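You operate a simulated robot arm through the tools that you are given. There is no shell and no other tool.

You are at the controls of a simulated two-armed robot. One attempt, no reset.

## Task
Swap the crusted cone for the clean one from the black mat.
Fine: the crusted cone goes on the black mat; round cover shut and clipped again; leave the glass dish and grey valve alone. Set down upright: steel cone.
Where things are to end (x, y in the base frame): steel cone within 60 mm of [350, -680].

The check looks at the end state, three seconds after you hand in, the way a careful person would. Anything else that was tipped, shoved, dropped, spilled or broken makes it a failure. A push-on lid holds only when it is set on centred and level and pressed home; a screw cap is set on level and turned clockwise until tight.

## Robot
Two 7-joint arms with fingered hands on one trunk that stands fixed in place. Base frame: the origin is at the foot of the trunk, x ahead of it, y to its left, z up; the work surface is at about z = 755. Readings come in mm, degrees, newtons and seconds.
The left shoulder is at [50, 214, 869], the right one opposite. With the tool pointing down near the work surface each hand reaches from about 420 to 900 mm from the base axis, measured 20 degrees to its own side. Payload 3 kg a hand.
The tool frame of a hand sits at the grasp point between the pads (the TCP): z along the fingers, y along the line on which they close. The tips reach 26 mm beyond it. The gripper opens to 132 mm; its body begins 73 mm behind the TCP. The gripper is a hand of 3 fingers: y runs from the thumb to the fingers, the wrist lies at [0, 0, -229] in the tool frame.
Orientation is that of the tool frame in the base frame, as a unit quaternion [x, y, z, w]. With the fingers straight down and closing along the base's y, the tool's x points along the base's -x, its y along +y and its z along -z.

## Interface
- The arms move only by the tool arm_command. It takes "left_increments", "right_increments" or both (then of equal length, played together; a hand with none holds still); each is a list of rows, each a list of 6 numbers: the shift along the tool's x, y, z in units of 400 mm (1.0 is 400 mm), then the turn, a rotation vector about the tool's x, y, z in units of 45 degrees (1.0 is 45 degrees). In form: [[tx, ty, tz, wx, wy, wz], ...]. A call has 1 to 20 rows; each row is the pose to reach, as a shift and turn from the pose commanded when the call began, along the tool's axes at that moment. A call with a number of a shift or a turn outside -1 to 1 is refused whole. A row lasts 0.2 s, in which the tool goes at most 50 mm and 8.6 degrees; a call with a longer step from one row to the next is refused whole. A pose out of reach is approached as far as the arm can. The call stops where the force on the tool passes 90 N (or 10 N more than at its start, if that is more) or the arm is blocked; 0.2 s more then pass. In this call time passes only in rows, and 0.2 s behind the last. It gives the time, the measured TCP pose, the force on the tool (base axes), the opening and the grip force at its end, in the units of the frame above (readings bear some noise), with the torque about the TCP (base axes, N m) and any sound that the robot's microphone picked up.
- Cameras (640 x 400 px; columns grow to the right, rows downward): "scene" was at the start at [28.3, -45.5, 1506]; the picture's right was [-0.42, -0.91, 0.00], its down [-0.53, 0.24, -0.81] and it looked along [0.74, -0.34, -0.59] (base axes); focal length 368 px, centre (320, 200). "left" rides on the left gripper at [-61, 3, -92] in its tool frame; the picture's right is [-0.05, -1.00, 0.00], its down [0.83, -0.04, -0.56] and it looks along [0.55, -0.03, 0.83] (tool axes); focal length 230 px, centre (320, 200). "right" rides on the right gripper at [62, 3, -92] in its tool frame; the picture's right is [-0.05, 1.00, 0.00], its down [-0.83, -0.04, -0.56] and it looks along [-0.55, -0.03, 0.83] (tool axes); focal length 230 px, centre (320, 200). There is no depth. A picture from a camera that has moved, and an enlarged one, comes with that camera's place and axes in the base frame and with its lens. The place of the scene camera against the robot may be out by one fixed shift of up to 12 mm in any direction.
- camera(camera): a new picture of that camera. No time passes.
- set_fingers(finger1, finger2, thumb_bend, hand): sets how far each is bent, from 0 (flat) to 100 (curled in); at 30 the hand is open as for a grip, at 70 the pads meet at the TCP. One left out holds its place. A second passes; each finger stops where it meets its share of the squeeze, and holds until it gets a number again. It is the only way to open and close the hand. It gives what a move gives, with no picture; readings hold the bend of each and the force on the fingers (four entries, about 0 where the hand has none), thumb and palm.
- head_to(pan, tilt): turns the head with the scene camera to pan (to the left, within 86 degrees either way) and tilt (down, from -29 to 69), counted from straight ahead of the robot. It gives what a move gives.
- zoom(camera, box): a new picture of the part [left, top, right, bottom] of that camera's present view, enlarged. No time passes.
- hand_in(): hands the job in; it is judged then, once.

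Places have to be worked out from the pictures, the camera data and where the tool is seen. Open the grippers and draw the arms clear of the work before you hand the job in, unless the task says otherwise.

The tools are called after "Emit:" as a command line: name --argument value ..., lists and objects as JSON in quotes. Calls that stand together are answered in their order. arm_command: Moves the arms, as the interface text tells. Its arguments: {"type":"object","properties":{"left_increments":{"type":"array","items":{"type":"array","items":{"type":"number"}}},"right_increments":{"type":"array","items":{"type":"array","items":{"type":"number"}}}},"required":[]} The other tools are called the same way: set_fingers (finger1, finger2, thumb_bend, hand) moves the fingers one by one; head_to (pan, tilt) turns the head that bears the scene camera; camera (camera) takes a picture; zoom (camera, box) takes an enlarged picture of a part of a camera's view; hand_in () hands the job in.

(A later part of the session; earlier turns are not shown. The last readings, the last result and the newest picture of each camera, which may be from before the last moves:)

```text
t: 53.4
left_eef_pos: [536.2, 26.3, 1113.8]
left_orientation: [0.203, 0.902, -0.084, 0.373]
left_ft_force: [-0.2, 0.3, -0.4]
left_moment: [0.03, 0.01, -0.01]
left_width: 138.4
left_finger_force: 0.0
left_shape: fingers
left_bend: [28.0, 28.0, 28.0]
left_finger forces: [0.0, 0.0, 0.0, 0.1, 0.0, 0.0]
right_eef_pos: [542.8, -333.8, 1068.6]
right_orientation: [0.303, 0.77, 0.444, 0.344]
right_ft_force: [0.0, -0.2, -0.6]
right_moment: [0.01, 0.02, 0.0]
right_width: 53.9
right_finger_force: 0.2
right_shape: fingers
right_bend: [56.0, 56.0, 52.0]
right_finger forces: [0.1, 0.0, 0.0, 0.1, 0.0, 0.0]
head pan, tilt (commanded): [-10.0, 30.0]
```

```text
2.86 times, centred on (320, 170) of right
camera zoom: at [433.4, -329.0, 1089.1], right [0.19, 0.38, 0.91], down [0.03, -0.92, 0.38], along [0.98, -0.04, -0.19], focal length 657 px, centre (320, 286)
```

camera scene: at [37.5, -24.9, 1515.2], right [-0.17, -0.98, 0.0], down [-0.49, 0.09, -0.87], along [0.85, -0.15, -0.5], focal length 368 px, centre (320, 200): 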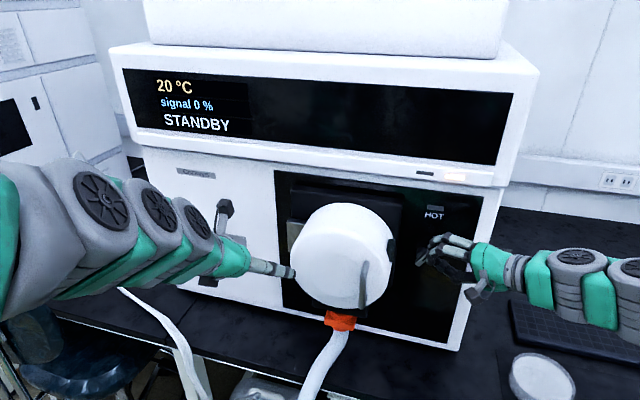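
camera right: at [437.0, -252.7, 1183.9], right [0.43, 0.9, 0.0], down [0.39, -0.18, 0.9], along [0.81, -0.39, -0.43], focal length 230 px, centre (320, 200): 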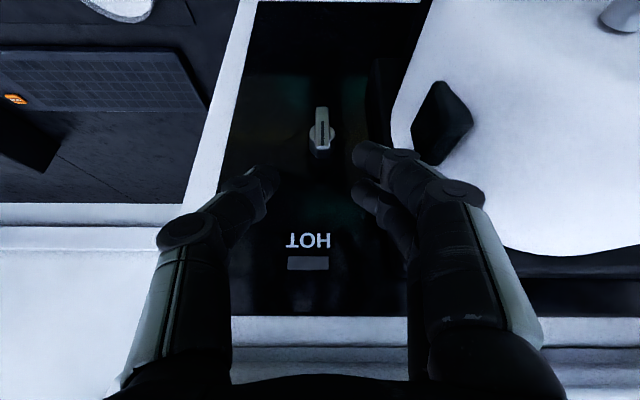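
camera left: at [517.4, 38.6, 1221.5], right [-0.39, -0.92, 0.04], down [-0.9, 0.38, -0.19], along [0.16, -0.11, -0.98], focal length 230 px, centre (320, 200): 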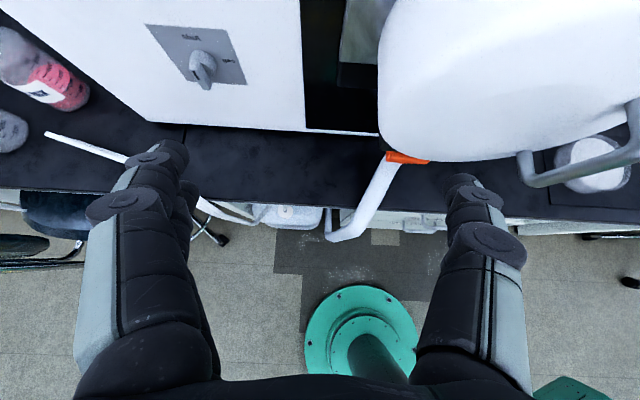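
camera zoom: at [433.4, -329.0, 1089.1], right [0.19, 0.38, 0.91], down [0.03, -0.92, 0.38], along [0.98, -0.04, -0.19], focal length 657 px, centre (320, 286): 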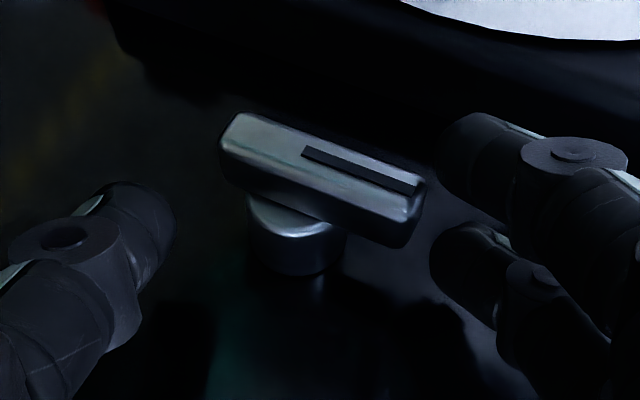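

It springs back upright, so it is a spring-loaded clip that must be held turned (or turned past a detent). I'll use a single finger (finger 1) to push the bar's top over to the right; first fold the other digits out of the way and set finger 1 to the left of the bar's top.

Emit:
set_fingers --hand "right" --finger1 58 --finger2 35 --thumb_bend 25

Emit:
arm_command --right_increments '[[0.0128, -0.019, 0.0198, 0, 0, 0]]'

Emit:
zoom --camera "right" --box '[240, 100, 400, 240]'

Emit:
zoom --camera "scene" --box '[395, 230, 455, 280]'

```text
t: 54.4
left_eef_pos: [536.0, 26.2, 1112.6]
left_orientation: [0.203, 0.901, -0.084, 0.373]
left_ft_force: [-0.6, -0.5, -0.1]
left_moment: [-0.02, -0.02, 0.04]
left_width: 138.5
left_finger_force: 0.0
left_shape: fingers
left_bend: [28.0, 28.0, 28.0]
left_finger forces: [0.0, 0.0, 0.0, 0.0, 0.0, 0.0]
right_eef_pos: [542.3, -333.3, 1068.7]
right_orientation: [0.302, 0.77, 0.445, 0.343]
right_ft_force: [0.8, 0.2, 0.1]
right_moment: [-0.01, 0.02, 0.03]
right_width: 95.3
right_finger_force: 0.0
right_shape: fingers
right_bend: [57.0, 35.0, 25.0]
right_finger forces: [0.0, 0.1, 0.0, 0.0, 0.1, 0.0]
head pan, tilt (commanded): [-10.0, 30.0]
```

```text
t: 54.8
left_eef_pos: [536.1, 26.0, 1112.3]
left_orientation: [0.203, 0.901, -0.084, 0.373]
left_ft_force: [0.2, 0.2, -0.5]
left_moment: [-0.01, -0.02, 0.0]
left_width: 138.5
left_finger_force: 0.0
left_shape: fingers
left_bend: [28.0, 28.0, 28.0]
left_finger forces: [0.1, 0.0, 0.0, 0.0, 0.0, 0.0]
right_eef_pos: [545.7, -328.5, 1059.1]
right_orientation: [0.302, 0.77, 0.445, 0.344]
right_ft_force: [-0.2, -0.4, -0.3]
right_moment: [0.04, -0.04, -0.01]
right_width: 95.0
right_finger_force: 0.1
right_shape: fingers
right_bend: [57.0, 35.0, 25.0]
right_finger forces: [0.0, 0.0, 0.1, 0.0, 0.0, 0.0]
head pan, tilt (commanded): [-10.0, 30.0]
```

```text
2.86 times, centred on (320, 170) of right
camera zoom: at [435.6, -324.4, 1077.7], right [0.19, 0.38, 0.91], down [0.03, -0.92, 0.38], along [0.98, -0.04, -0.19], focal length 657 px, centre (320, 286)
```

zoom: 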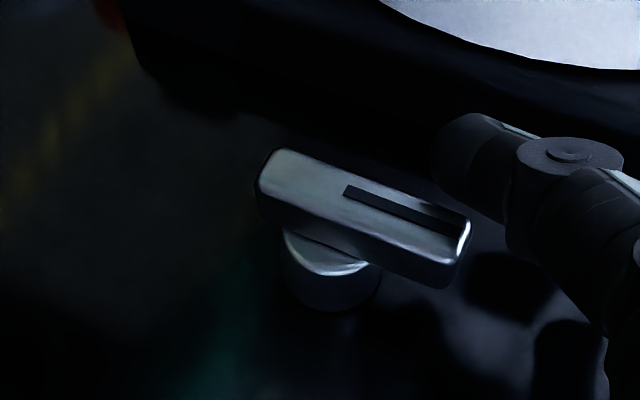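

```text
8.00 times, centred on (425, 255) of scene
camera zoom: at [37.8, -24.8, 1515.1], right [-0.17, -0.98, 0.0], down [-0.49, 0.09, -0.87], along [0.85, -0.15, -0.5], focal length 2942 px, centre (-520, -240)
```

zoom: 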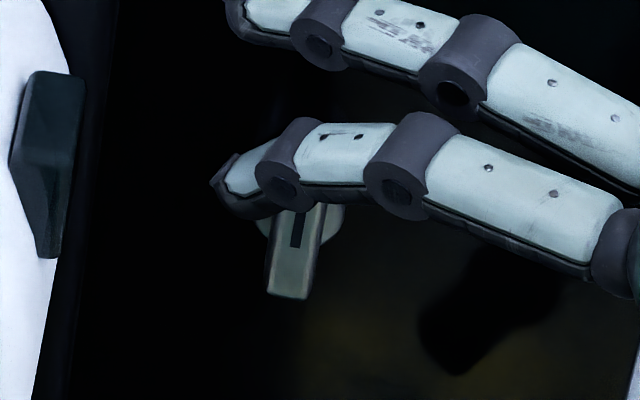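

Finger 1 now lies to the left of the bar's top. I lower it 4 mm and sweep it right along the arc to push the bar over.

Emit:
arm_command --right_increments '[[0.0026, -0.0089, 0.0037, 0, 0, 0], [-0.0086, -0.0118, -0.015, 0, 0, 0], [-0.0152, -0.0138, -0.0259, 0, 0, 0], [-0.0213, -0.0189, -0.0363, 0, 0, 0], [-0.0263, -0.0269, -0.045, 0, 0, 0]]'

Emit:
zoom --camera "right" --box '[240, 100, 400, 240]'

Emit:
zoom --camera "scene" --box '[395, 230, 455, 280]'

```text
t: 56.0
left_eef_pos: [535.8, 26.4, 1113.8]
left_orientation: [0.203, 0.901, -0.084, 0.373]
left_ft_force: [0.2, 0.5, -0.1]
left_moment: [0.0, 0.0, -0.01]
left_width: 138.5
left_finger_force: 0.0
left_shape: fingers
left_bend: [28.0, 28.0, 28.0]
left_finger forces: [0.0, 0.1, 0.0, 0.1, 0.0, 0.0]
right_eef_pos: [534.2, -350.7, 1058.3]
right_orientation: [0.303, 0.77, 0.445, 0.343]
right_ft_force: [-2.3, 2.6, -1.8]
right_moment: [-0.05, -0.06, 0.16]
right_width: 94.9
right_finger_force: 2.6
right_shape: fingers
right_bend: [57.0, 35.0, 25.0]
right_finger forces: [5.7, 0.1, 0.1, 0.0, 0.0, 0.0]
head pan, tilt (commanded): [-10.0, 30.0]
```

```text
2.86 times, centred on (320, 170) of right
camera zoom: at [425.2, -345.6, 1078.1], right [0.19, 0.38, 0.91], down [0.03, -0.92, 0.38], along [0.98, -0.04, -0.19], focal length 657 px, centre (320, 286)
```

zoom: 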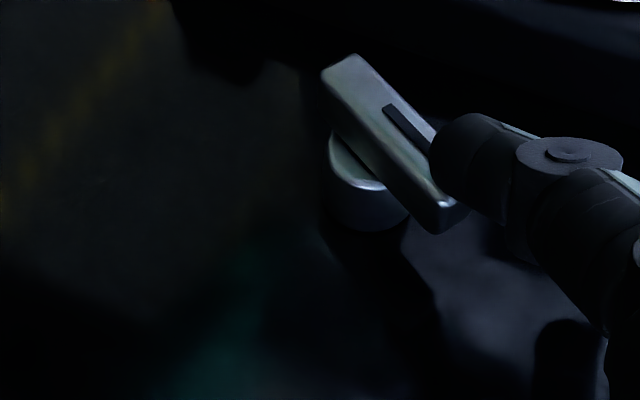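

```text
8.00 times, centred on (425, 255) of scene
camera zoom: at [37.7, -24.7, 1515.2], right [-0.17, -0.98, 0.0], down [-0.49, 0.09, -0.87], along [0.85, -0.15, -0.5], focal length 2942 px, centre (-520, -240)
```

zoom: 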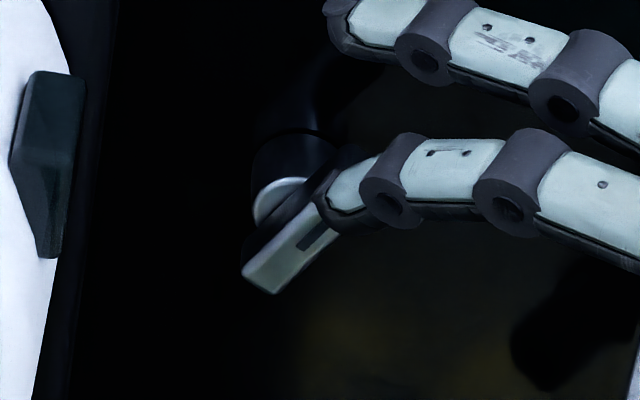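

The bar is at about 40° with only 6 N on the finger. I push it further toward horizontal.

Emit:
arm_command --right_increments '[[-0.0061, -0.009, -0.0106, 0, 0, 0], [-0.0095, -0.0196, -0.017, 0, 0, 0], [-0.0112, -0.0314, -0.0205, 0, 0, 0], [-0.0109, -0.036, -0.0195, 0, 0, 0]]'

Emit:
zoom --camera "right" --box '[240, 100, 400, 240]'

Emit:
zoom --camera "scene" --box '[395, 230, 455, 280]'

Emit:
camera --camera "scene"

```text
t: 57.0
left_eef_pos: [535.5, 25.6, 1113.4]
left_orientation: [0.203, 0.901, -0.084, 0.374]
left_ft_force: [0.7, 0.4, -0.5]
left_moment: [0.0, -0.01, -0.02]
left_width: 138.3
left_finger_force: 0.0
left_shape: fingers
left_bend: [28.0, 28.0, 28.0]
left_finger forces: [0.1, 0.0, 0.1, 0.1, 0.0, 0.1]
right_eef_pos: [528.7, -362.9, 1049.7]
right_orientation: [0.302, 0.77, 0.445, 0.344]
right_ft_force: [-5.5, 2.4, 1.8]
right_moment: [0.07, -0.15, 0.2]
right_width: 98.5
right_finger_force: 4.0
right_shape: fingers
right_bend: [55.0, 35.0, 25.0]
right_finger forces: [7.8, 0.1, 0.0, 0.0, 0.0, 0.1]
head pan, tilt (commanded): [-10.0, 30.0]
```

```text
2.86 times, centred on (320, 170) of right
camera zoom: at [419.0, -358.9, 1069.5], right [0.19, 0.38, 0.91], down [0.03, -0.92, 0.38], along [0.98, -0.04, -0.19], focal length 657 px, centre (320, 286)
```

zoom: 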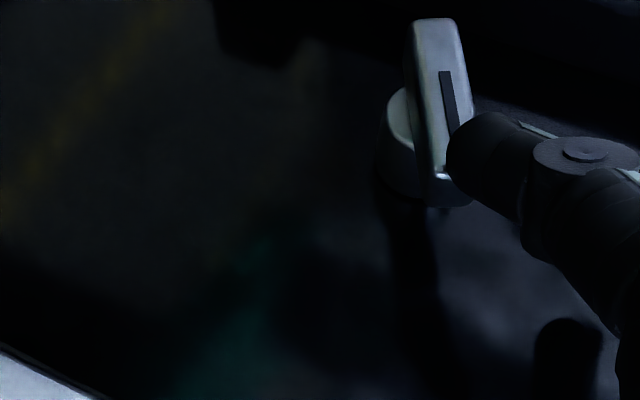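

```text
8.00 times, centred on (425, 255) of scene
camera zoom: at [37.6, -24.8, 1515.2], right [-0.17, -0.98, 0.0], down [-0.49, 0.09, -0.87], along [0.85, -0.15, -0.5], focal length 2942 px, centre (-520, -240)
```

zoom: 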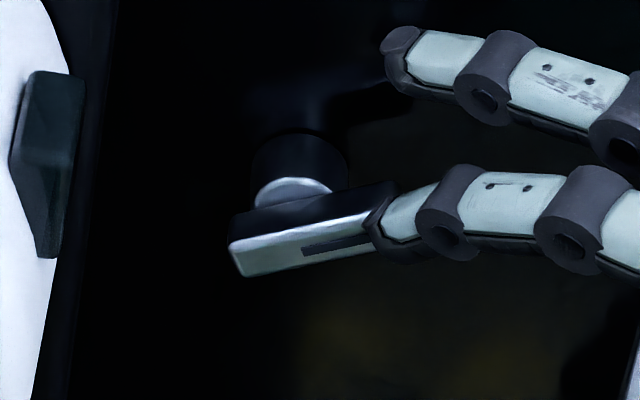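

```text
taken
camera scene: at [37.6, -24.8, 1515.2], right [-0.17, -0.98, 0.0], down [-0.49, 0.09, -0.87], along [0.85, -0.15, -0.5], focal length 368 px, centre (320, 200)
```

scene: 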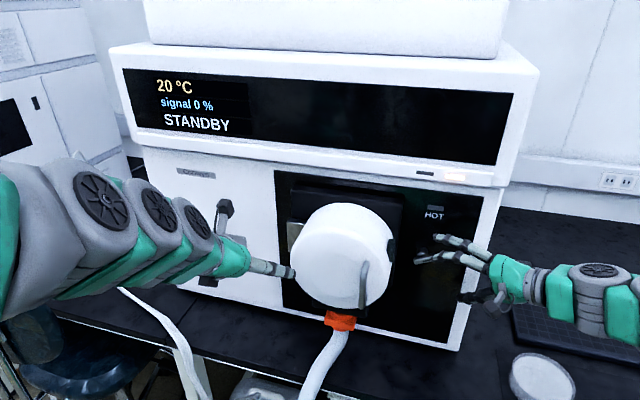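

The bar is nearly horizontal (about 80°). I press 6 mm further down to see whether it reaches a stop or clicks.

Emit:
arm_command --right_increments '[[0.002, -0.0067, 0.0028, 0, 0, 0], [0.004, -0.0134, 0.0055, 0, 0, 0]]'

Emit:
zoom --camera "scene" --box '[395, 230, 455, 280]'

```text
t: 57.6
left_eef_pos: [535.4, 26.1, 1113.2]
left_orientation: [0.203, 0.901, -0.084, 0.373]
left_ft_force: [0.1, 0.4, 0.4]
left_moment: [0.01, 0.02, -0.01]
left_width: 138.2
left_finger_force: 0.1
left_shape: fingers
left_bend: [28.0, 28.0, 28.0]
left_finger forces: [0.0, 0.0, 0.0, 0.1, 0.0, 0.0]
right_eef_pos: [527.8, -363.4, 1043.6]
right_orientation: [0.303, 0.77, 0.444, 0.344]
right_ft_force: [-6.4, -1.2, 5.2]
right_moment: [0.16, -0.22, 0.18]
right_width: 100.9
right_finger_force: 4.6
right_shape: fingers
right_bend: [55.0, 35.0, 25.0]
right_finger forces: [9.4, 0.0, 0.0, 0.1, 0.0, 0.1]
head pan, tilt (commanded): [-10.0, 30.0]
```

```text
8.00 times, centred on (425, 255) of scene
camera zoom: at [37.6, -24.8, 1515.2], right [-0.17, -0.98, 0.0], down [-0.49, 0.09, -0.87], along [0.85, -0.15, -0.5], focal length 2942 px, centre (-520, -240)
```

zoom: 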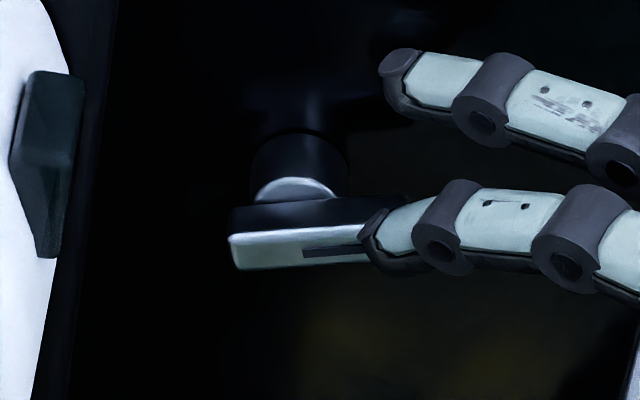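

The bar is horizontal at about 87°, pressing back like a spring (9 N). I hold it there with the right hand and bring the left hand to the cover handle.

Emit:
arm_command --left_increments '[[0.05, 0, 0.012, 0, 0, 0], [0.1, 0, 0.024, 0, 0, 0], [0.1315, -0.1, 0.031, 0, 0, 0], [0.1315, -0.2, 0.031, 0, 0, 0], [0.1315, -0.3, 0.031, 0, 0, 0], [0.1315, -0.4, 0.031, 0, 0, 0], [0.1315, -0.4985, 0.031, 0, 0, 0]]'

Emit:
camera --camera "left"

```text
t: 59.2
left_eef_pos: [423.7, -138.2, 1065.1]
left_orientation: [0.197, 0.904, -0.09, 0.368]
left_ft_force: [-0.1, -0.4, 0.5]
left_moment: [0.02, -0.01, 0.03]
left_width: 138.6
left_finger_force: 0.0
left_shape: fingers
left_bend: [28.0, 28.0, 28.0]
left_finger forces: [0.1, 0.0, 0.0, 0.1, 0.1, 0.0]
right_eef_pos: [527.4, -364.1, 1043.6]
right_orientation: [0.301, 0.77, 0.445, 0.344]
right_ft_force: [-5.0, 0.7, 2.8]
right_moment: [0.09, -0.15, 0.2]
right_width: 99.4
right_finger_force: 3.3
right_shape: fingers
right_bend: [55.0, 35.0, 25.0]
right_finger forces: [7.5, 0.0, 0.0, 0.0, 0.0, 0.0]
head pan, tilt (commanded): [-10.0, 30.0]
```

```text
taken
camera left: at [407.0, -126.7, 1174.0], right [-0.39, -0.92, 0.05], down [-0.91, 0.37, -0.19], along [0.15, -0.12, -0.98], focal length 230 px, centre (320, 200)
```

left: 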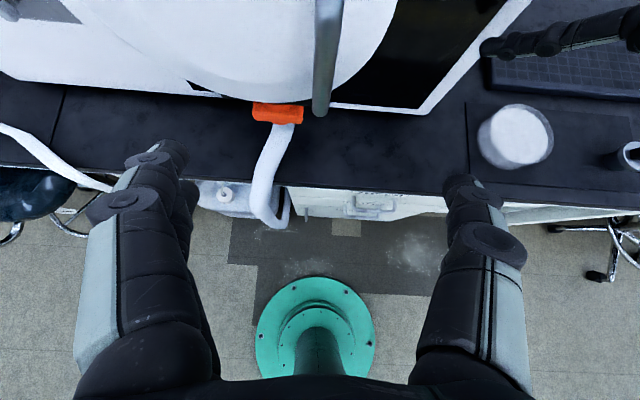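

The handle bar is centred ahead. I advance 71 mm and close on it with a moderate squeeze.

Emit:
arm_command --left_increments '[[-0.042, 0, 0.042, 0, 0, 0], [-0.084, 0, 0.084, 0, 0, 0], [-0.1255, 0, 0.1255, 0, 0, 0]]'

Emit:
set_fingers --hand "left" --finger1 88 --finger2 88 --thumb_bend 88

Emit:
camera --camera "left"

Emit:
zoom --camera "scene" --box '[395, 230, 455, 280]'

```text
t: 60.0
left_eef_pos: [490.2, -174.1, 1065.2]
left_orientation: [0.204, 0.901, -0.083, 0.373]
left_ft_force: [-0.5, -0.8, 0.1]
left_moment: [-0.01, -0.04, -0.01]
left_width: 138.7
left_finger_force: 0.1
left_shape: fingers
left_bend: [28.0, 28.0, 28.0]
left_finger forces: [0.1, 0.0, 0.0, 0.0, 0.0, 0.1]
right_eef_pos: [526.9, -363.3, 1043.2]
right_orientation: [0.302, 0.769, 0.445, 0.344]
right_ft_force: [-4.7, 2.0, 2.3]
right_moment: [0.04, -0.15, 0.24]
right_width: 98.5
right_finger_force: 3.8
right_shape: fingers
right_bend: [55.0, 35.0, 25.0]
right_finger forces: [7.7, 0.0, 0.0, 0.0, 0.0, 0.0]
head pan, tilt (commanded): [-10.0, 30.0]
```

```text
t: 61.0
left_eef_pos: [488.0, -172.5, 1065.4]
left_orientation: [0.203, 0.902, -0.085, 0.372]
left_ft_force: [-13.2, 7.6, -15.9]
left_moment: [-0.21, 0.39, 2.72]
left_width: 55.1
left_finger_force: 36.9
left_shape: fingers
left_bend: [39.0, 70.0, 73.0]
left_finger forces: [38.1, 12.1, 0.0, 0.1, 24.3, 0.1]
right_eef_pos: [528.2, -363.7, 1043.6]
right_orientation: [0.302, 0.77, 0.445, 0.343]
right_ft_force: [-4.6, 1.7, 1.3]
right_moment: [0.01, -0.1, 0.2]
right_width: 98.1
right_finger_force: 3.7
right_shape: fingers
right_bend: [56.0, 35.0, 25.0]
right_finger forces: [6.9, 0.0, 0.1, 0.1, 0.0, 0.0]
head pan, tilt (commanded): [-10.0, 30.0]
```

```text
taken
camera left: at [470.3, -160.3, 1174.8], right [-0.39, -0.92, 0.04], down [-0.9, 0.38, -0.19], along [0.16, -0.11, -0.98], focal length 230 px, centre (320, 200)
```

left: 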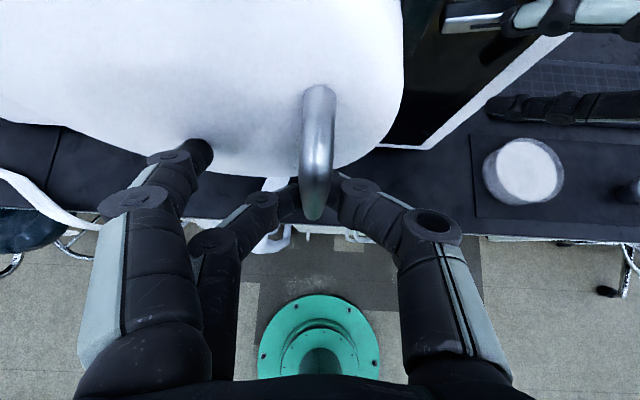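

```text
8.00 times, centred on (425, 255) of scene
camera zoom: at [37.6, -24.7, 1515.2], right [-0.17, -0.98, 0.0], down [-0.49, 0.09, -0.87], along [0.85, -0.15, -0.5], focal length 2942 px, centre (-520, -240)
```

zoom: 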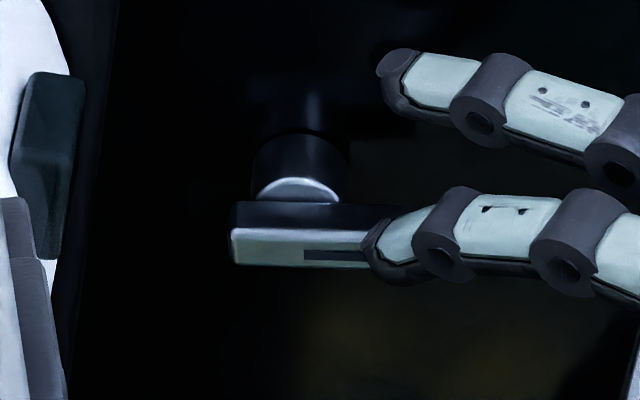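

The knob is held level. Finger 1 of the left hand is only pressing on the cover, so I open it; finger 2 and the thumb hold the bar. Then a gentle pull along the opening arc.

Emit:
set_fingers --hand "left" --finger1 26

Emit:
arm_command --left_increments '[[0.0055, 0.003, -0.0055, 0, 0, 0], [0.011, 0.007, -0.011, 0, 0, 0]]'

Emit:
zoom --camera "scene" --box '[280, 180, 460, 300]'

```text
t: 62.0
left_eef_pos: [489.6, -172.8, 1067.8]
left_orientation: [0.204, 0.901, -0.084, 0.374]
left_ft_force: [-3.0, 2.2, -0.8]
left_moment: [0.19, -0.21, 0.8]
left_width: 59.4
left_finger_force: 14.3
left_shape: fingers
left_bend: [22.0, 72.0, 83.0]
left_finger forces: [11.1, 9.3, 0.1, 0.0, 8.1, 0.0]
right_eef_pos: [526.8, -363.0, 1043.7]
right_orientation: [0.301, 0.77, 0.445, 0.344]
right_ft_force: [-5.5, 2.0, 0.9]
right_moment: [0.02, -0.15, 0.23]
right_width: 97.9
right_finger_force: 3.7
right_shape: fingers
right_bend: [56.0, 35.0, 25.0]
right_finger forces: [7.5, 0.0, 0.0, 0.0, 0.0, 0.0]
head pan, tilt (commanded): [-10.0, 30.0]
```

```text
t: 62.6
left_eef_pos: [485.8, -166.8, 1067.2]
left_orientation: [0.203, 0.901, -0.085, 0.374]
left_ft_force: [12.7, 5.3, -0.9]
left_moment: [0.11, -0.15, -0.14]
left_width: 55.7
left_finger_force: 10.4
left_shape: fingers
left_bend: [23.0, 72.0, 84.0]
left_finger forces: [1.0, 12.9, 0.0, 0.1, 7.3, 0.0]
right_eef_pos: [528.3, -363.7, 1043.6]
right_orientation: [0.302, 0.77, 0.445, 0.344]
right_ft_force: [-7.2, 1.1, 2.8]
right_moment: [0.07, -0.19, 0.25]
right_width: 97.7
right_finger_force: 5.0
right_shape: fingers
right_bend: [56.0, 35.0, 25.0]
right_finger forces: [9.6, 0.0, 0.1, 0.0, 0.0, 0.0]
head pan, tilt (commanded): [-10.0, 30.0]
```

```text
3.33 times, centred on (370, 240) of scene
camera zoom: at [37.9, -24.7, 1515.1], right [-0.17, -0.98, 0.0], down [-0.49, 0.09, -0.87], along [0.85, -0.15, -0.5], focal length 1226 px, centre (153, 67)
```

zoom: 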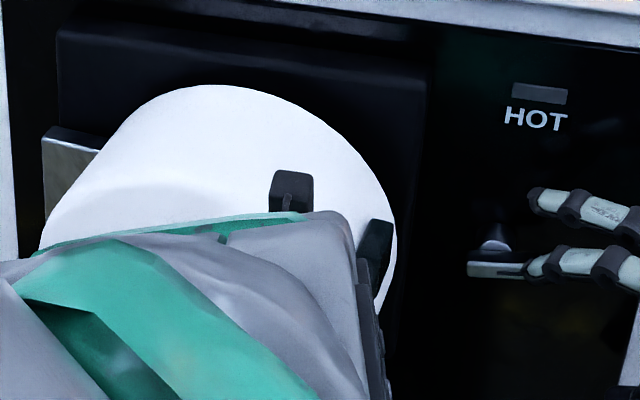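

The dark block has shifted: the cover has come away from the housing by about 10 mm with the clip held turned. I continue opening along the arc to about 20°.

Emit:
arm_command --left_increments '[[0.007, 0.0125, -0.007, 0.023, 0, 0.023], [0.0143, 0.025, -0.0143, 0.047, 0, 0.047], [0.0257, 0.0425, -0.0257, 0.07, 0, 0.07], [0.037, 0.06, -0.037, 0.094, 0, 0.094], [0.0468, 0.0788, -0.0468, 0.125, 0, 0.125], [0.0565, 0.0975, -0.0565, 0.157, 0, 0.157], [0.0654, 0.1175, -0.0654, 0.188, 0, 0.188], [0.0743, 0.1375, -0.0743, 0.22, 0, 0.22]]'

Emit:
camera --camera "scene"

Emit:
camera --camera "left"

```text
t: 64.4
left_eef_pos: [471.2, -99.5, 1067.2]
left_orientation: [0.311, 0.87, -0.129, 0.361]
left_ft_force: [1.9, 0.4, -1.2]
left_moment: [-0.02, -0.02, -0.03]
left_width: 52.6
left_finger_force: 0.1
left_shape: fingers
left_bend: [26.0, 73.0, 86.0]
left_finger forces: [0.1, 0.1, 0.1, 0.0, 0.1, 0.1]
right_eef_pos: [528.6, -364.4, 1043.1]
right_orientation: [0.302, 0.77, 0.444, 0.344]
right_ft_force: [-4.8, 1.4, 0.1]
right_moment: [-0.02, -0.1, 0.22]
right_width: 97.5
right_finger_force: 4.2
right_shape: fingers
right_bend: [56.0, 35.0, 25.0]
right_finger forces: [7.1, 0.0, 0.0, 0.1, 0.1, 0.0]
head pan, tilt (commanded): [-10.0, 30.0]
```

```text
taken
camera scene: at [37.7, -24.7, 1515.2], right [-0.17, -0.98, 0.0], down [-0.49, 0.09, -0.87], along [0.85, -0.15, -0.5], focal length 368 px, centre (320, 200)
```

scene: 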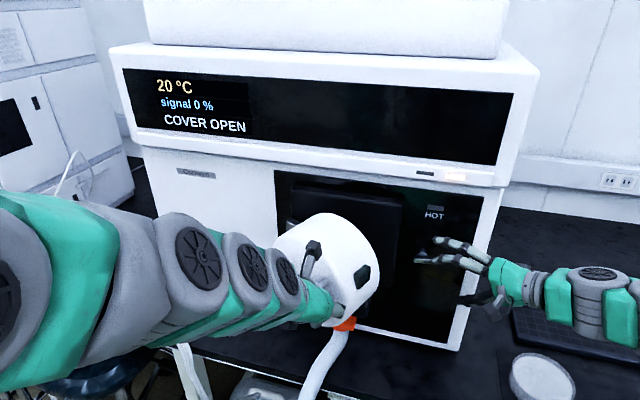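

```text
taken
camera left: at [455.1, -82.8, 1175.9], right [-0.61, -0.79, 0.04], down [-0.78, 0.59, -0.2], along [0.13, -0.15, -0.98], focal length 230 px, centre (320, 200)
```

left: 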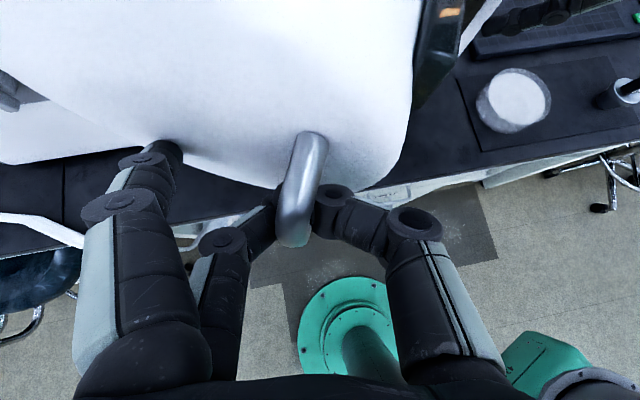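

The display now reads COVER OPEN and the cover swings freely. I slide the right finger off the knob so it springs back, and back the right hand away.

Emit:
arm_command --right_increments '[[-0.016, -0.009, -0.027, 0, 0, 0], [-0.0315, -0.017, -0.0528, 0, 0, 0], [-0.0315, -0.017, -0.13, 0, 0, 0], [-0.0315, -0.017, -0.203, 0, 0, 0]]'

Emit:
zoom --camera "scene" --box '[280, 180, 480, 310]'

Emit:
camera --camera "right"

```text
t: 65.4
left_eef_pos: [470.0, -99.0, 1067.6]
left_orientation: [0.312, 0.87, -0.129, 0.36]
left_ft_force: [1.7, 0.3, -0.5]
left_moment: [0.01, -0.04, -0.05]
left_width: 52.9
left_finger_force: 0.0
left_shape: fingers
left_bend: [26.0, 73.0, 86.0]
left_finger forces: [0.0, 0.1, 0.1, 0.0, 0.0, 0.1]
right_eef_pos: [470.5, -416.7, 1071.0]
right_orientation: [0.301, 0.77, 0.445, 0.344]
right_ft_force: [0.2, 0.1, 0.0]
right_moment: [0.01, -0.01, 0.0]
right_width: 95.0
right_finger_force: 0.1
right_shape: fingers
right_bend: [57.0, 35.0, 25.0]
right_finger forces: [0.0, 0.0, 0.0, 0.0, 0.0, 0.0]
head pan, tilt (commanded): [-10.0, 30.0]
```

```text
3.08 times, centred on (380, 245) of scene
camera zoom: at [37.8, -24.8, 1515.2], right [-0.17, -0.98, 0.0], down [-0.49, 0.09, -0.87], along [0.85, -0.15, -0.5], focal length 1131 px, centre (135, 62)
```

zoom: 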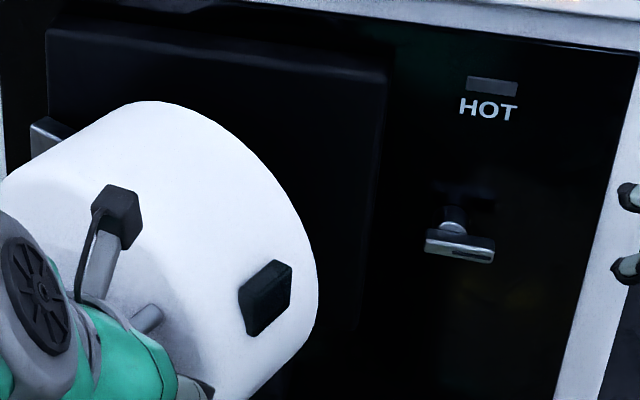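

```text
taken
camera right: at [361.2, -411.2, 1090.2], right [0.19, 0.38, 0.91], down [0.03, -0.92, 0.38], along [0.98, -0.04, -0.19], focal length 230 px, centre (320, 200)
```

right: 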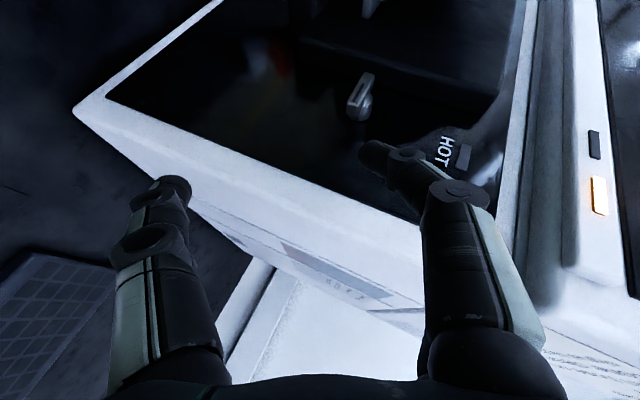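

The clip knob stays in the turned (open) position. I continue swinging the cover open with the left hand along the arc to about 60°.

Emit:
arm_command --left_increments '[[0.02, 0.035, -0.02, 0.071, 0, 0.071], [0.0405, 0.071, -0.0405, 0.141, 0, 0.141], [0.056, 0.111, -0.056, 0.212, 0, 0.212], [0.0718, 0.151, -0.0718, 0.283, 0, 0.283], [0.083, 0.194, -0.083, 0.354, 0, 0.354], [0.0925, 0.237, -0.0925, 0.424, 0, 0.424], [0.099, 0.282, -0.099, 0.495, 0, 0.495], [0.1028, 0.327, -0.1028, 0.566, 0, 0.566]]'

Emit:
camera --camera "scene"

Emit:
camera --camera "left"

```text
t: 67.2
left_eef_pos: [509.0, 39.8, 1066.7]
left_orientation: [0.566, 0.731, -0.235, 0.303]
left_ft_force: [-2.7, 3.3, -0.5]
left_moment: [0.11, 0.0, 0.0]
left_width: 53.0
left_finger_force: 7.5
left_shape: fingers
left_bend: [26.0, 75.0, 86.0]
left_finger forces: [0.0, 10.8, 0.0, 0.0, 4.0, 0.0]
right_eef_pos: [470.6, -415.0, 1070.7]
right_orientation: [0.302, 0.77, 0.445, 0.344]
right_ft_force: [-0.1, 0.0, 0.1]
right_moment: [0.0, 0.02, 0.01]
right_width: 95.0
right_finger_force: 0.0
right_shape: fingers
right_bend: [57.0, 35.0, 25.0]
right_finger forces: [0.1, 0.0, 0.0, 0.1, 0.0, 0.1]
head pan, tilt (commanded): [-10.0, 30.0]
```

```text
taken
camera scene: at [37.7, -24.7, 1515.2], right [-0.17, -0.98, 0.0], down [-0.49, 0.09, -0.87], along [0.85, -0.15, -0.5], focal length 368 px, centre (320, 200)
```

scene: 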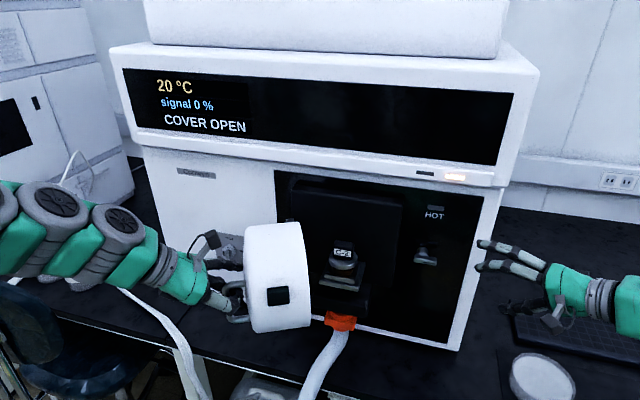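

```text
taken
camera left: at [505.7, 60.7, 1175.3], right [-0.96, -0.29, 0.04], down [-0.29, 0.94, -0.19], along [0.02, -0.2, -0.98], focal length 230 px, centre (320, 200)
```

left: 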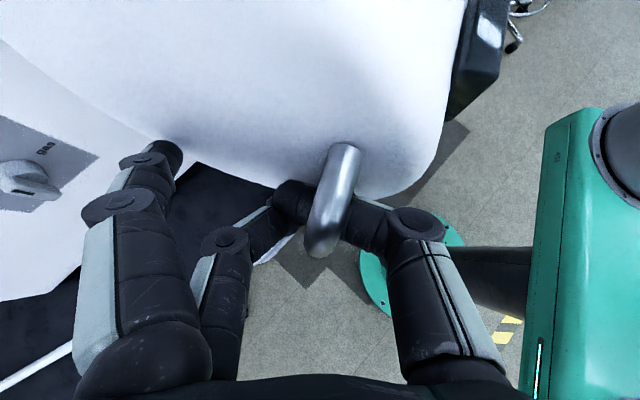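

The cover is open about 75°, and inside stands a piece labelled on top, on the black seat. I zoom in on it.

Emit:
zoom --camera "scene" --box '[300, 220, 390, 300]'

Emit:
zoom --camera "scene" --box '[200, 200, 440, 340]'

Emit:
camera --camera "right"

```text
5.00 times, centred on (345, 260) of scene
camera zoom: at [37.7, -24.7, 1515.2], right [-0.17, -0.98, 0.0], down [-0.49, 0.09, -0.87], along [0.85, -0.15, -0.5], focal length 1839 px, centre (195, -100)
```

zoom: 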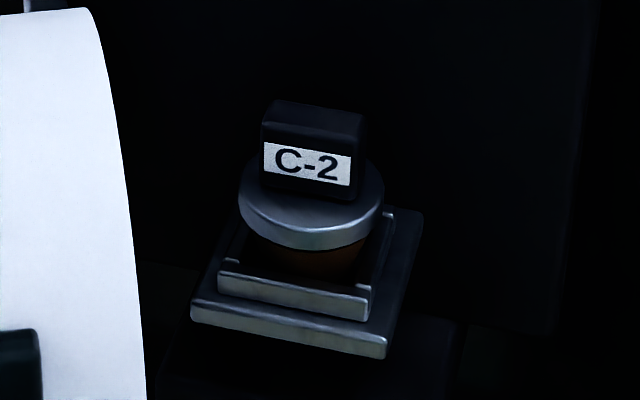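

```text
2.67 times, centred on (320, 270) of scene
camera zoom: at [37.7, -24.7, 1515.2], right [-0.17, -0.98, 0.0], down [-0.49, 0.09, -0.87], along [0.85, -0.15, -0.5], focal length 981 px, centre (320, 13)
```

zoom: 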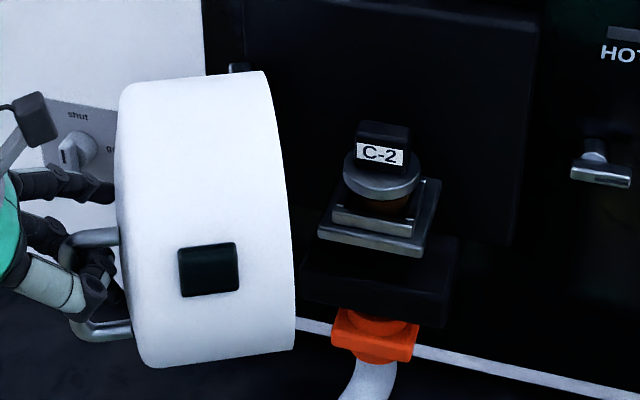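

```text
taken
camera right: at [361.3, -410.6, 1090.2], right [0.19, 0.38, 0.91], down [0.03, -0.92, 0.38], along [0.98, -0.04, -0.19], focal length 230 px, centre (320, 200)
```

right: 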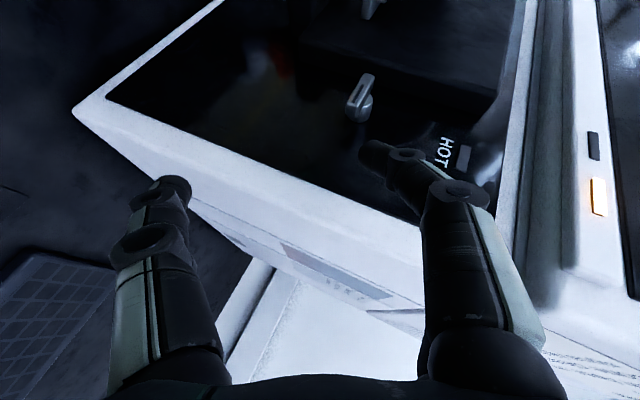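

Inside stands cone C-2 (brown, crusted) in a square metal seat, with a black tab on top. I un-roll the right hand in two steps so its camera can look in.

Emit:
arm_command --right_increments '[[0, 0, 0, 0.1235, 0.0054, -0.0748], [0, 0, 0, 0.247, 0.0108, -0.15], [0, 0, 0, 0.3705, 0.0162, -0.2244], [0, 0, 0, 0.494, 0.0216, -0.2992], [0, 0, 0, 0.6175, 0.027, -0.374]]'

Emit:
arm_command --right_increments '[[0, 0, 0, 0.1235, 0.0054, -0.0748], [0, 0, 0, 0.247, 0.0108, -0.15], [0, 0, 0, 0.3705, 0.0162, -0.2244], [0, 0, 0, 0.494, 0.0216, -0.2992], [0, 0, 0, 0.6175, 0.027, -0.374]]'

Emit:
camera --camera "right"

```text
t: 68.4
left_eef_pos: [507.7, 38.4, 1066.4]
left_orientation: [0.565, 0.731, -0.234, 0.303]
left_ft_force: [-4.1, 3.0, -0.5]
left_moment: [0.15, -0.04, 0.04]
left_width: 52.9
left_finger_force: 7.3
left_shape: fingers
left_bend: [26.0, 75.0, 86.0]
left_finger forces: [0.1, 10.7, 0.1, 0.0, 4.2, 0.0]
right_eef_pos: [470.3, -415.4, 1070.6]
right_orientation: [0.256, 0.893, 0.196, 0.314]
right_ft_force: [-0.1, 0.4, -0.2]
right_moment: [-0.01, 0.02, 0.03]
right_width: 94.9
right_finger_force: 0.2
right_shape: fingers
right_bend: [57.0, 35.0, 25.0]
right_finger forces: [0.0, 0.0, 0.1, 0.0, 0.0, 0.0]
head pan, tilt (commanded): [-10.0, 30.0]
```

```text
t: 69.6
left_eef_pos: [508.6, 39.0, 1065.3]
left_orientation: [0.565, 0.731, -0.234, 0.302]
left_ft_force: [-3.3, 2.2, 1.3]
left_moment: [0.16, 0.0, 0.05]
left_width: 53.0
left_finger_force: 7.2
left_shape: fingers
left_bend: [26.0, 75.0, 86.0]
left_finger forces: [0.0, 10.5, 0.1, 0.1, 4.3, 0.0]
right_eef_pos: [470.3, -415.7, 1070.5]
right_orientation: [0.189, 0.944, -0.069, 0.26]
right_ft_force: [0.1, 1.0, 0.4]
right_moment: [0.0, 0.01, 0.0]
right_width: 95.0
right_finger_force: 0.2
right_shape: fingers
right_bend: [57.0, 35.0, 25.0]
right_finger forces: [0.0, 0.0, 0.1, 0.1, 0.0, 0.1]
head pan, tilt (commanded): [-10.0, 30.0]
```

```text
taken
camera right: at [379.4, -371.6, 1116.8], right [0.43, 0.9, 0.0], down [0.38, -0.18, 0.91], along [0.81, -0.39, -0.43], focal length 230 px, centre (320, 200)
```

right: 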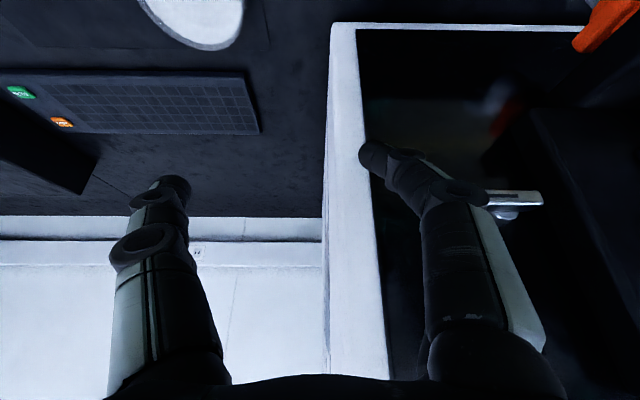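

I raise the right hand and bring it over to look down into the open chamber from the front.

Emit:
arm_command --right_increments '[[0.011, 0, -0.114, 0, 0, 0], [0.022, 0, -0.228, 0, 0, 0], [0.034, 0, -0.341, 0, 0, 0], [0.034, 0.12, -0.341, 0, 0, 0], [0.034, 0.24, -0.341, 0, 0, 0], [0.034, 0.36, -0.341, 0, 0, 0], [0.034, 0.48, -0.341, 0, 0, 0], [0.034, 0.5875, -0.341, 0, 0, 0]]'

Emit:
set_fingers --hand "right" --finger1 40 --finger2 40 --thumb_bend 40

Emit:
camera --camera "right"

Emit:
camera --camera "scene"

```text
t: 71.4
left_eef_pos: [507.8, 38.3, 1066.3]
left_orientation: [0.565, 0.731, -0.234, 0.302]
left_ft_force: [-3.0, 2.4, -0.5]
left_moment: [0.14, -0.02, 0.07]
left_width: 52.9
left_finger_force: 7.5
left_shape: fingers
left_bend: [26.0, 75.0, 86.0]
left_finger forces: [0.0, 10.4, 0.1, 0.1, 4.3, 0.1]
right_eef_pos: [488.6, -162.9, 1171.9]
right_orientation: [0.189, 0.945, -0.067, 0.26]
right_ft_force: [-0.1, -0.4, 0.8]
right_moment: [-0.02, 0.0, 0.02]
right_width: 95.1
right_finger_force: 0.2
right_shape: fingers
right_bend: [57.0, 35.0, 25.0]
right_finger forces: [0.0, 0.0, 0.0, 0.0, 0.0, 0.0]
head pan, tilt (commanded): [-10.0, 30.0]
```

```text
t: 72.4
left_eef_pos: [507.8, 38.6, 1065.9]
left_orientation: [0.565, 0.731, -0.234, 0.303]
left_ft_force: [-3.5, 0.5, 0.8]
left_moment: [0.15, -0.03, 0.04]
left_width: 53.2
left_finger_force: 7.6
left_shape: fingers
left_bend: [26.0, 75.0, 86.0]
left_finger forces: [0.0, 10.4, 0.0, 0.0, 4.5, 0.0]
right_eef_pos: [488.6, -165.0, 1173.8]
right_orientation: [0.189, 0.945, -0.067, 0.259]
right_ft_force: [-0.4, -0.1, 0.2]
right_moment: [0.01, 0.0, 0.0]
right_width: 101.5
right_finger_force: 0.1
right_shape: fingers
right_bend: [40.0, 40.0, 40.0]
right_finger forces: [0.1, 0.0, 0.0, 0.0, 0.0, 0.0]
head pan, tilt (commanded): [-10.0, 30.0]
```

```text
taken
camera right: at [397.4, -120.5, 1218.7], right [0.43, 0.9, 0.0], down [0.38, -0.18, 0.91], along [0.82, -0.39, -0.43], focal length 230 px, centre (320, 200)
```

right: 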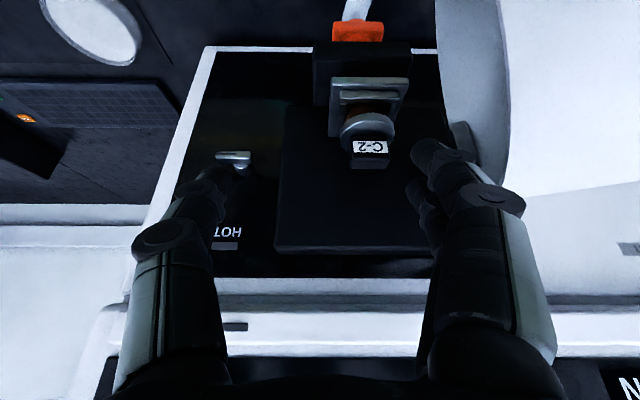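

```text
taken
camera scene: at [37.7, -24.8, 1515.2], right [-0.17, -0.98, 0.0], down [-0.49, 0.09, -0.87], along [0.85, -0.15, -0.5], focal length 368 px, centre (320, 200)
```

scene: 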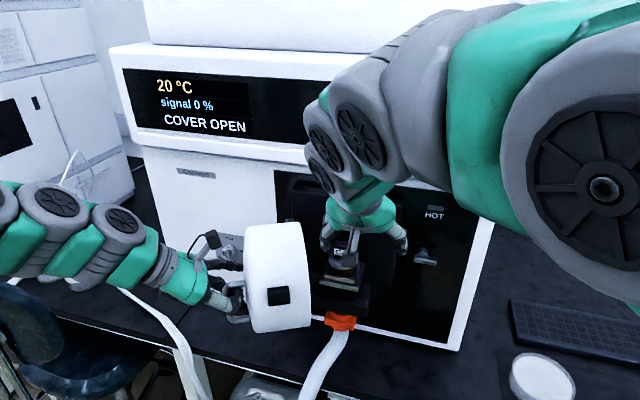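

The right camera sees the cone, tab and seat well. I zoom in on it and measure.

Emit:
zoom --camera "right" --box '[310, 60, 430, 180]'

Emit:
zoom --camera "scene" --box '[315, 220, 375, 310]'

```text
3.33 times, centred on (370, 120) of right
camera zoom: at [397.4, -120.5, 1218.7], right [0.43, 0.9, 0.0], down [0.38, -0.18, 0.91], along [0.82, -0.39, -0.43], focal length 767 px, centre (153, 467)
```

zoom: 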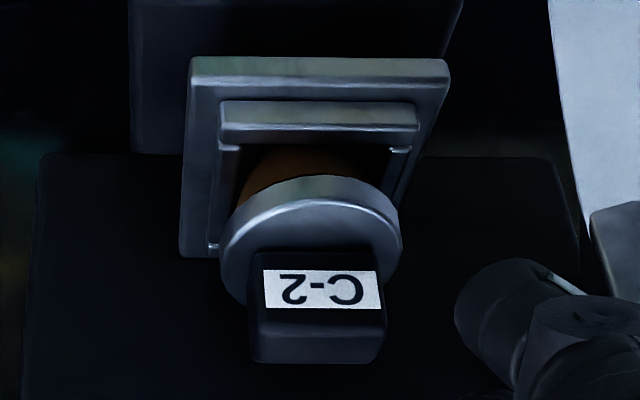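

```text
4.44 times, centred on (345, 265) of scene
camera zoom: at [37.7, -24.8, 1515.2], right [-0.17, -0.98, 0.0], down [-0.49, 0.09, -0.87], along [0.85, -0.15, -0.5], focal length 1634 px, centre (209, -89)
```

zoom: 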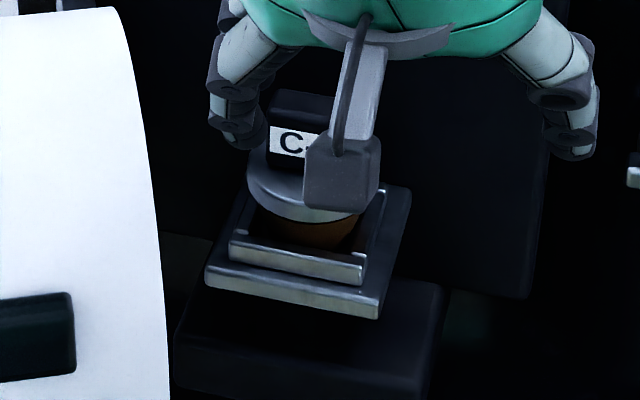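

Both views come from nearly the same direction, so I shift the right camera 120 mm to the right and 40 mm down for a second bearing.

Emit:
arm_command --right_increments '[[0.017, -0.1, 0.028, 0, 0, 0], [0.034, -0.2, 0.057, 0, 0, 0], [0.0515, -0.3, 0.0857, 0, 0, 0]]'

Emit:
camera --camera "right"

Emit:
zoom --camera "right" --box '[400, 60, 540, 200]'

```text
t: 73.2
left_eef_pos: [507.7, 37.7, 1067.4]
left_orientation: [0.565, 0.731, -0.234, 0.304]
left_ft_force: [-2.4, 2.3, 0.1]
left_moment: [0.14, -0.02, 0.06]
left_width: 53.1
left_finger_force: 8.0
left_shape: fingers
left_bend: [26.0, 75.0, 86.0]
left_finger forces: [0.0, 10.6, 0.1, 0.1, 4.5, 0.1]
right_eef_pos: [439.9, -277.6, 1135.7]
right_orientation: [0.191, 0.944, -0.068, 0.259]
right_ft_force: [-0.2, -0.1, -0.1]
right_moment: [0.01, -0.01, -0.02]
right_width: 101.5
right_finger_force: 0.0
right_shape: fingers
right_bend: [40.0, 40.0, 40.0]
right_finger forces: [0.1, 0.1, 0.0, 0.0, 0.0, 0.0]
head pan, tilt (commanded): [-10.0, 30.0]
```

```text
taken
camera right: at [349.4, -232.8, 1181.6], right [0.43, 0.9, 0.0], down [0.39, -0.18, 0.9], along [0.81, -0.39, -0.43], focal length 230 px, centre (320, 200)
```

right: 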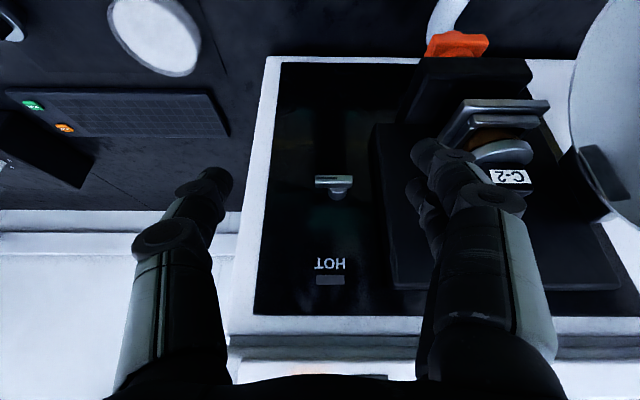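

```text
2.86 times, centred on (470, 130) of right
camera zoom: at [349.4, -232.8, 1181.6], right [0.43, 0.9, 0.0], down [0.39, -0.18, 0.9], along [0.81, -0.39, -0.43], focal length 657 px, centre (-109, 400)
```

zoom: 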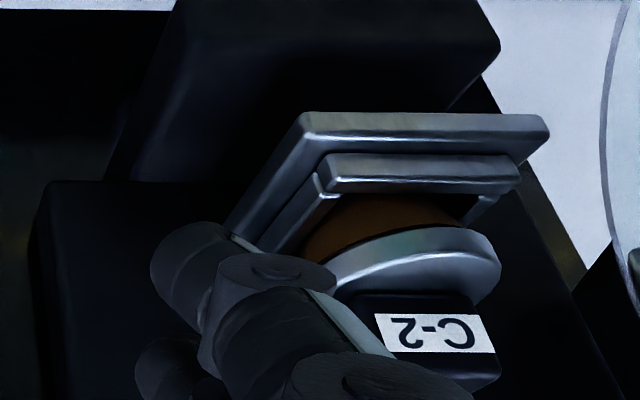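

Triangulation puts the cone's tab centre near L-depth 605, i.e. about [593,-161], disc top z≈1057, tab top z≈1082, tab about 40 mm wide. I bring the right hand above it, steeper.

Emit:
arm_command --right_increments '[[-0.057, 0, -0.094, 0, 0, 0], [-0.08, 0.1, -0.08, 0, 0, 0], [-0.105, 0.21, -0.065, 0, 0, 0], [-0.13, 0.32, -0.05, 0, 0, 0], [-0.151, 0.425, -0.0375, 0, 0.122, 0], [-0.151, 0.425, -0.0375, 0, 0.244, 0]]'

Emit:
camera --camera "right"

Emit:
zoom --camera "right" --box '[250, 80, 390, 200]'

```text
t: 74.6
left_eef_pos: [508.1, 38.5, 1066.8]
left_orientation: [0.565, 0.731, -0.234, 0.303]
left_ft_force: [-2.4, 3.1, -0.9]
left_moment: [0.17, -0.02, 0.05]
left_width: 53.1
left_finger_force: 8.2
left_shape: fingers
left_bend: [26.0, 75.0, 86.0]
left_finger forces: [0.0, 11.8, 0.0, 0.0, 4.3, 0.0]
right_eef_pos: [547.6, -135.3, 1176.0]
right_orientation: [0.196, 0.965, -0.051, 0.166]
right_ft_force: [0.7, -1.5, -0.2]
right_moment: [-0.05, -0.04, -0.05]
right_width: 98.9
right_finger_force: 0.7
right_shape: fingers
right_bend: [42.0, 40.0, 40.0]
right_finger forces: [1.5, 0.0, 0.1, 0.0, 0.0, 0.1]
head pan, tilt (commanded): [-10.0, 30.0]
```

```text
taken
camera right: at [467.5, -95.0, 1239.9], right [0.44, 0.9, -0.01], down [0.54, -0.25, 0.81], along [0.72, -0.36, -0.59], focal length 230 px, centre (320, 200)
```

right: 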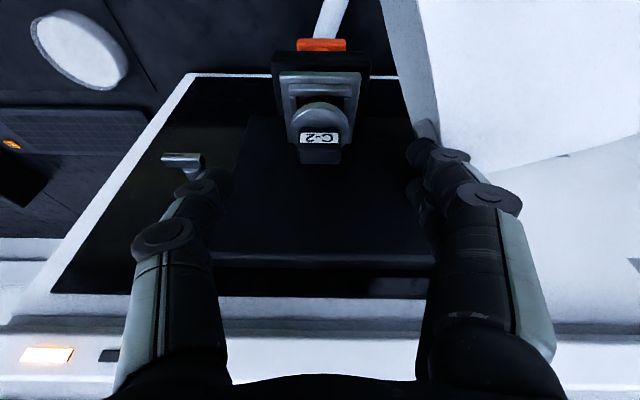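

```text
3.33 times, centred on (320, 140) of right
camera zoom: at [467.5, -95.0, 1239.9], right [0.44, 0.9, -0.01], down [0.54, -0.25, 0.81], along [0.72, -0.36, -0.59], focal length 767 px, centre (320, 400)
```

zoom: 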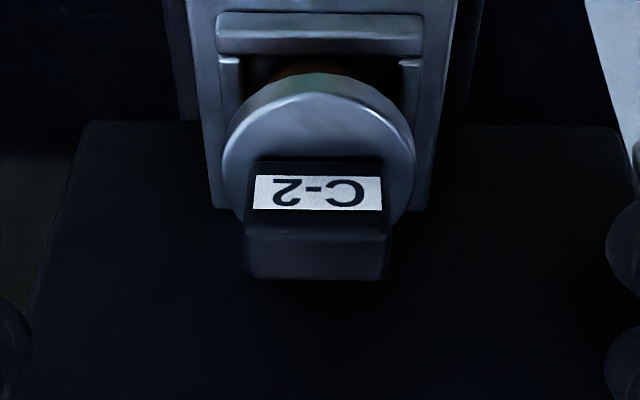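

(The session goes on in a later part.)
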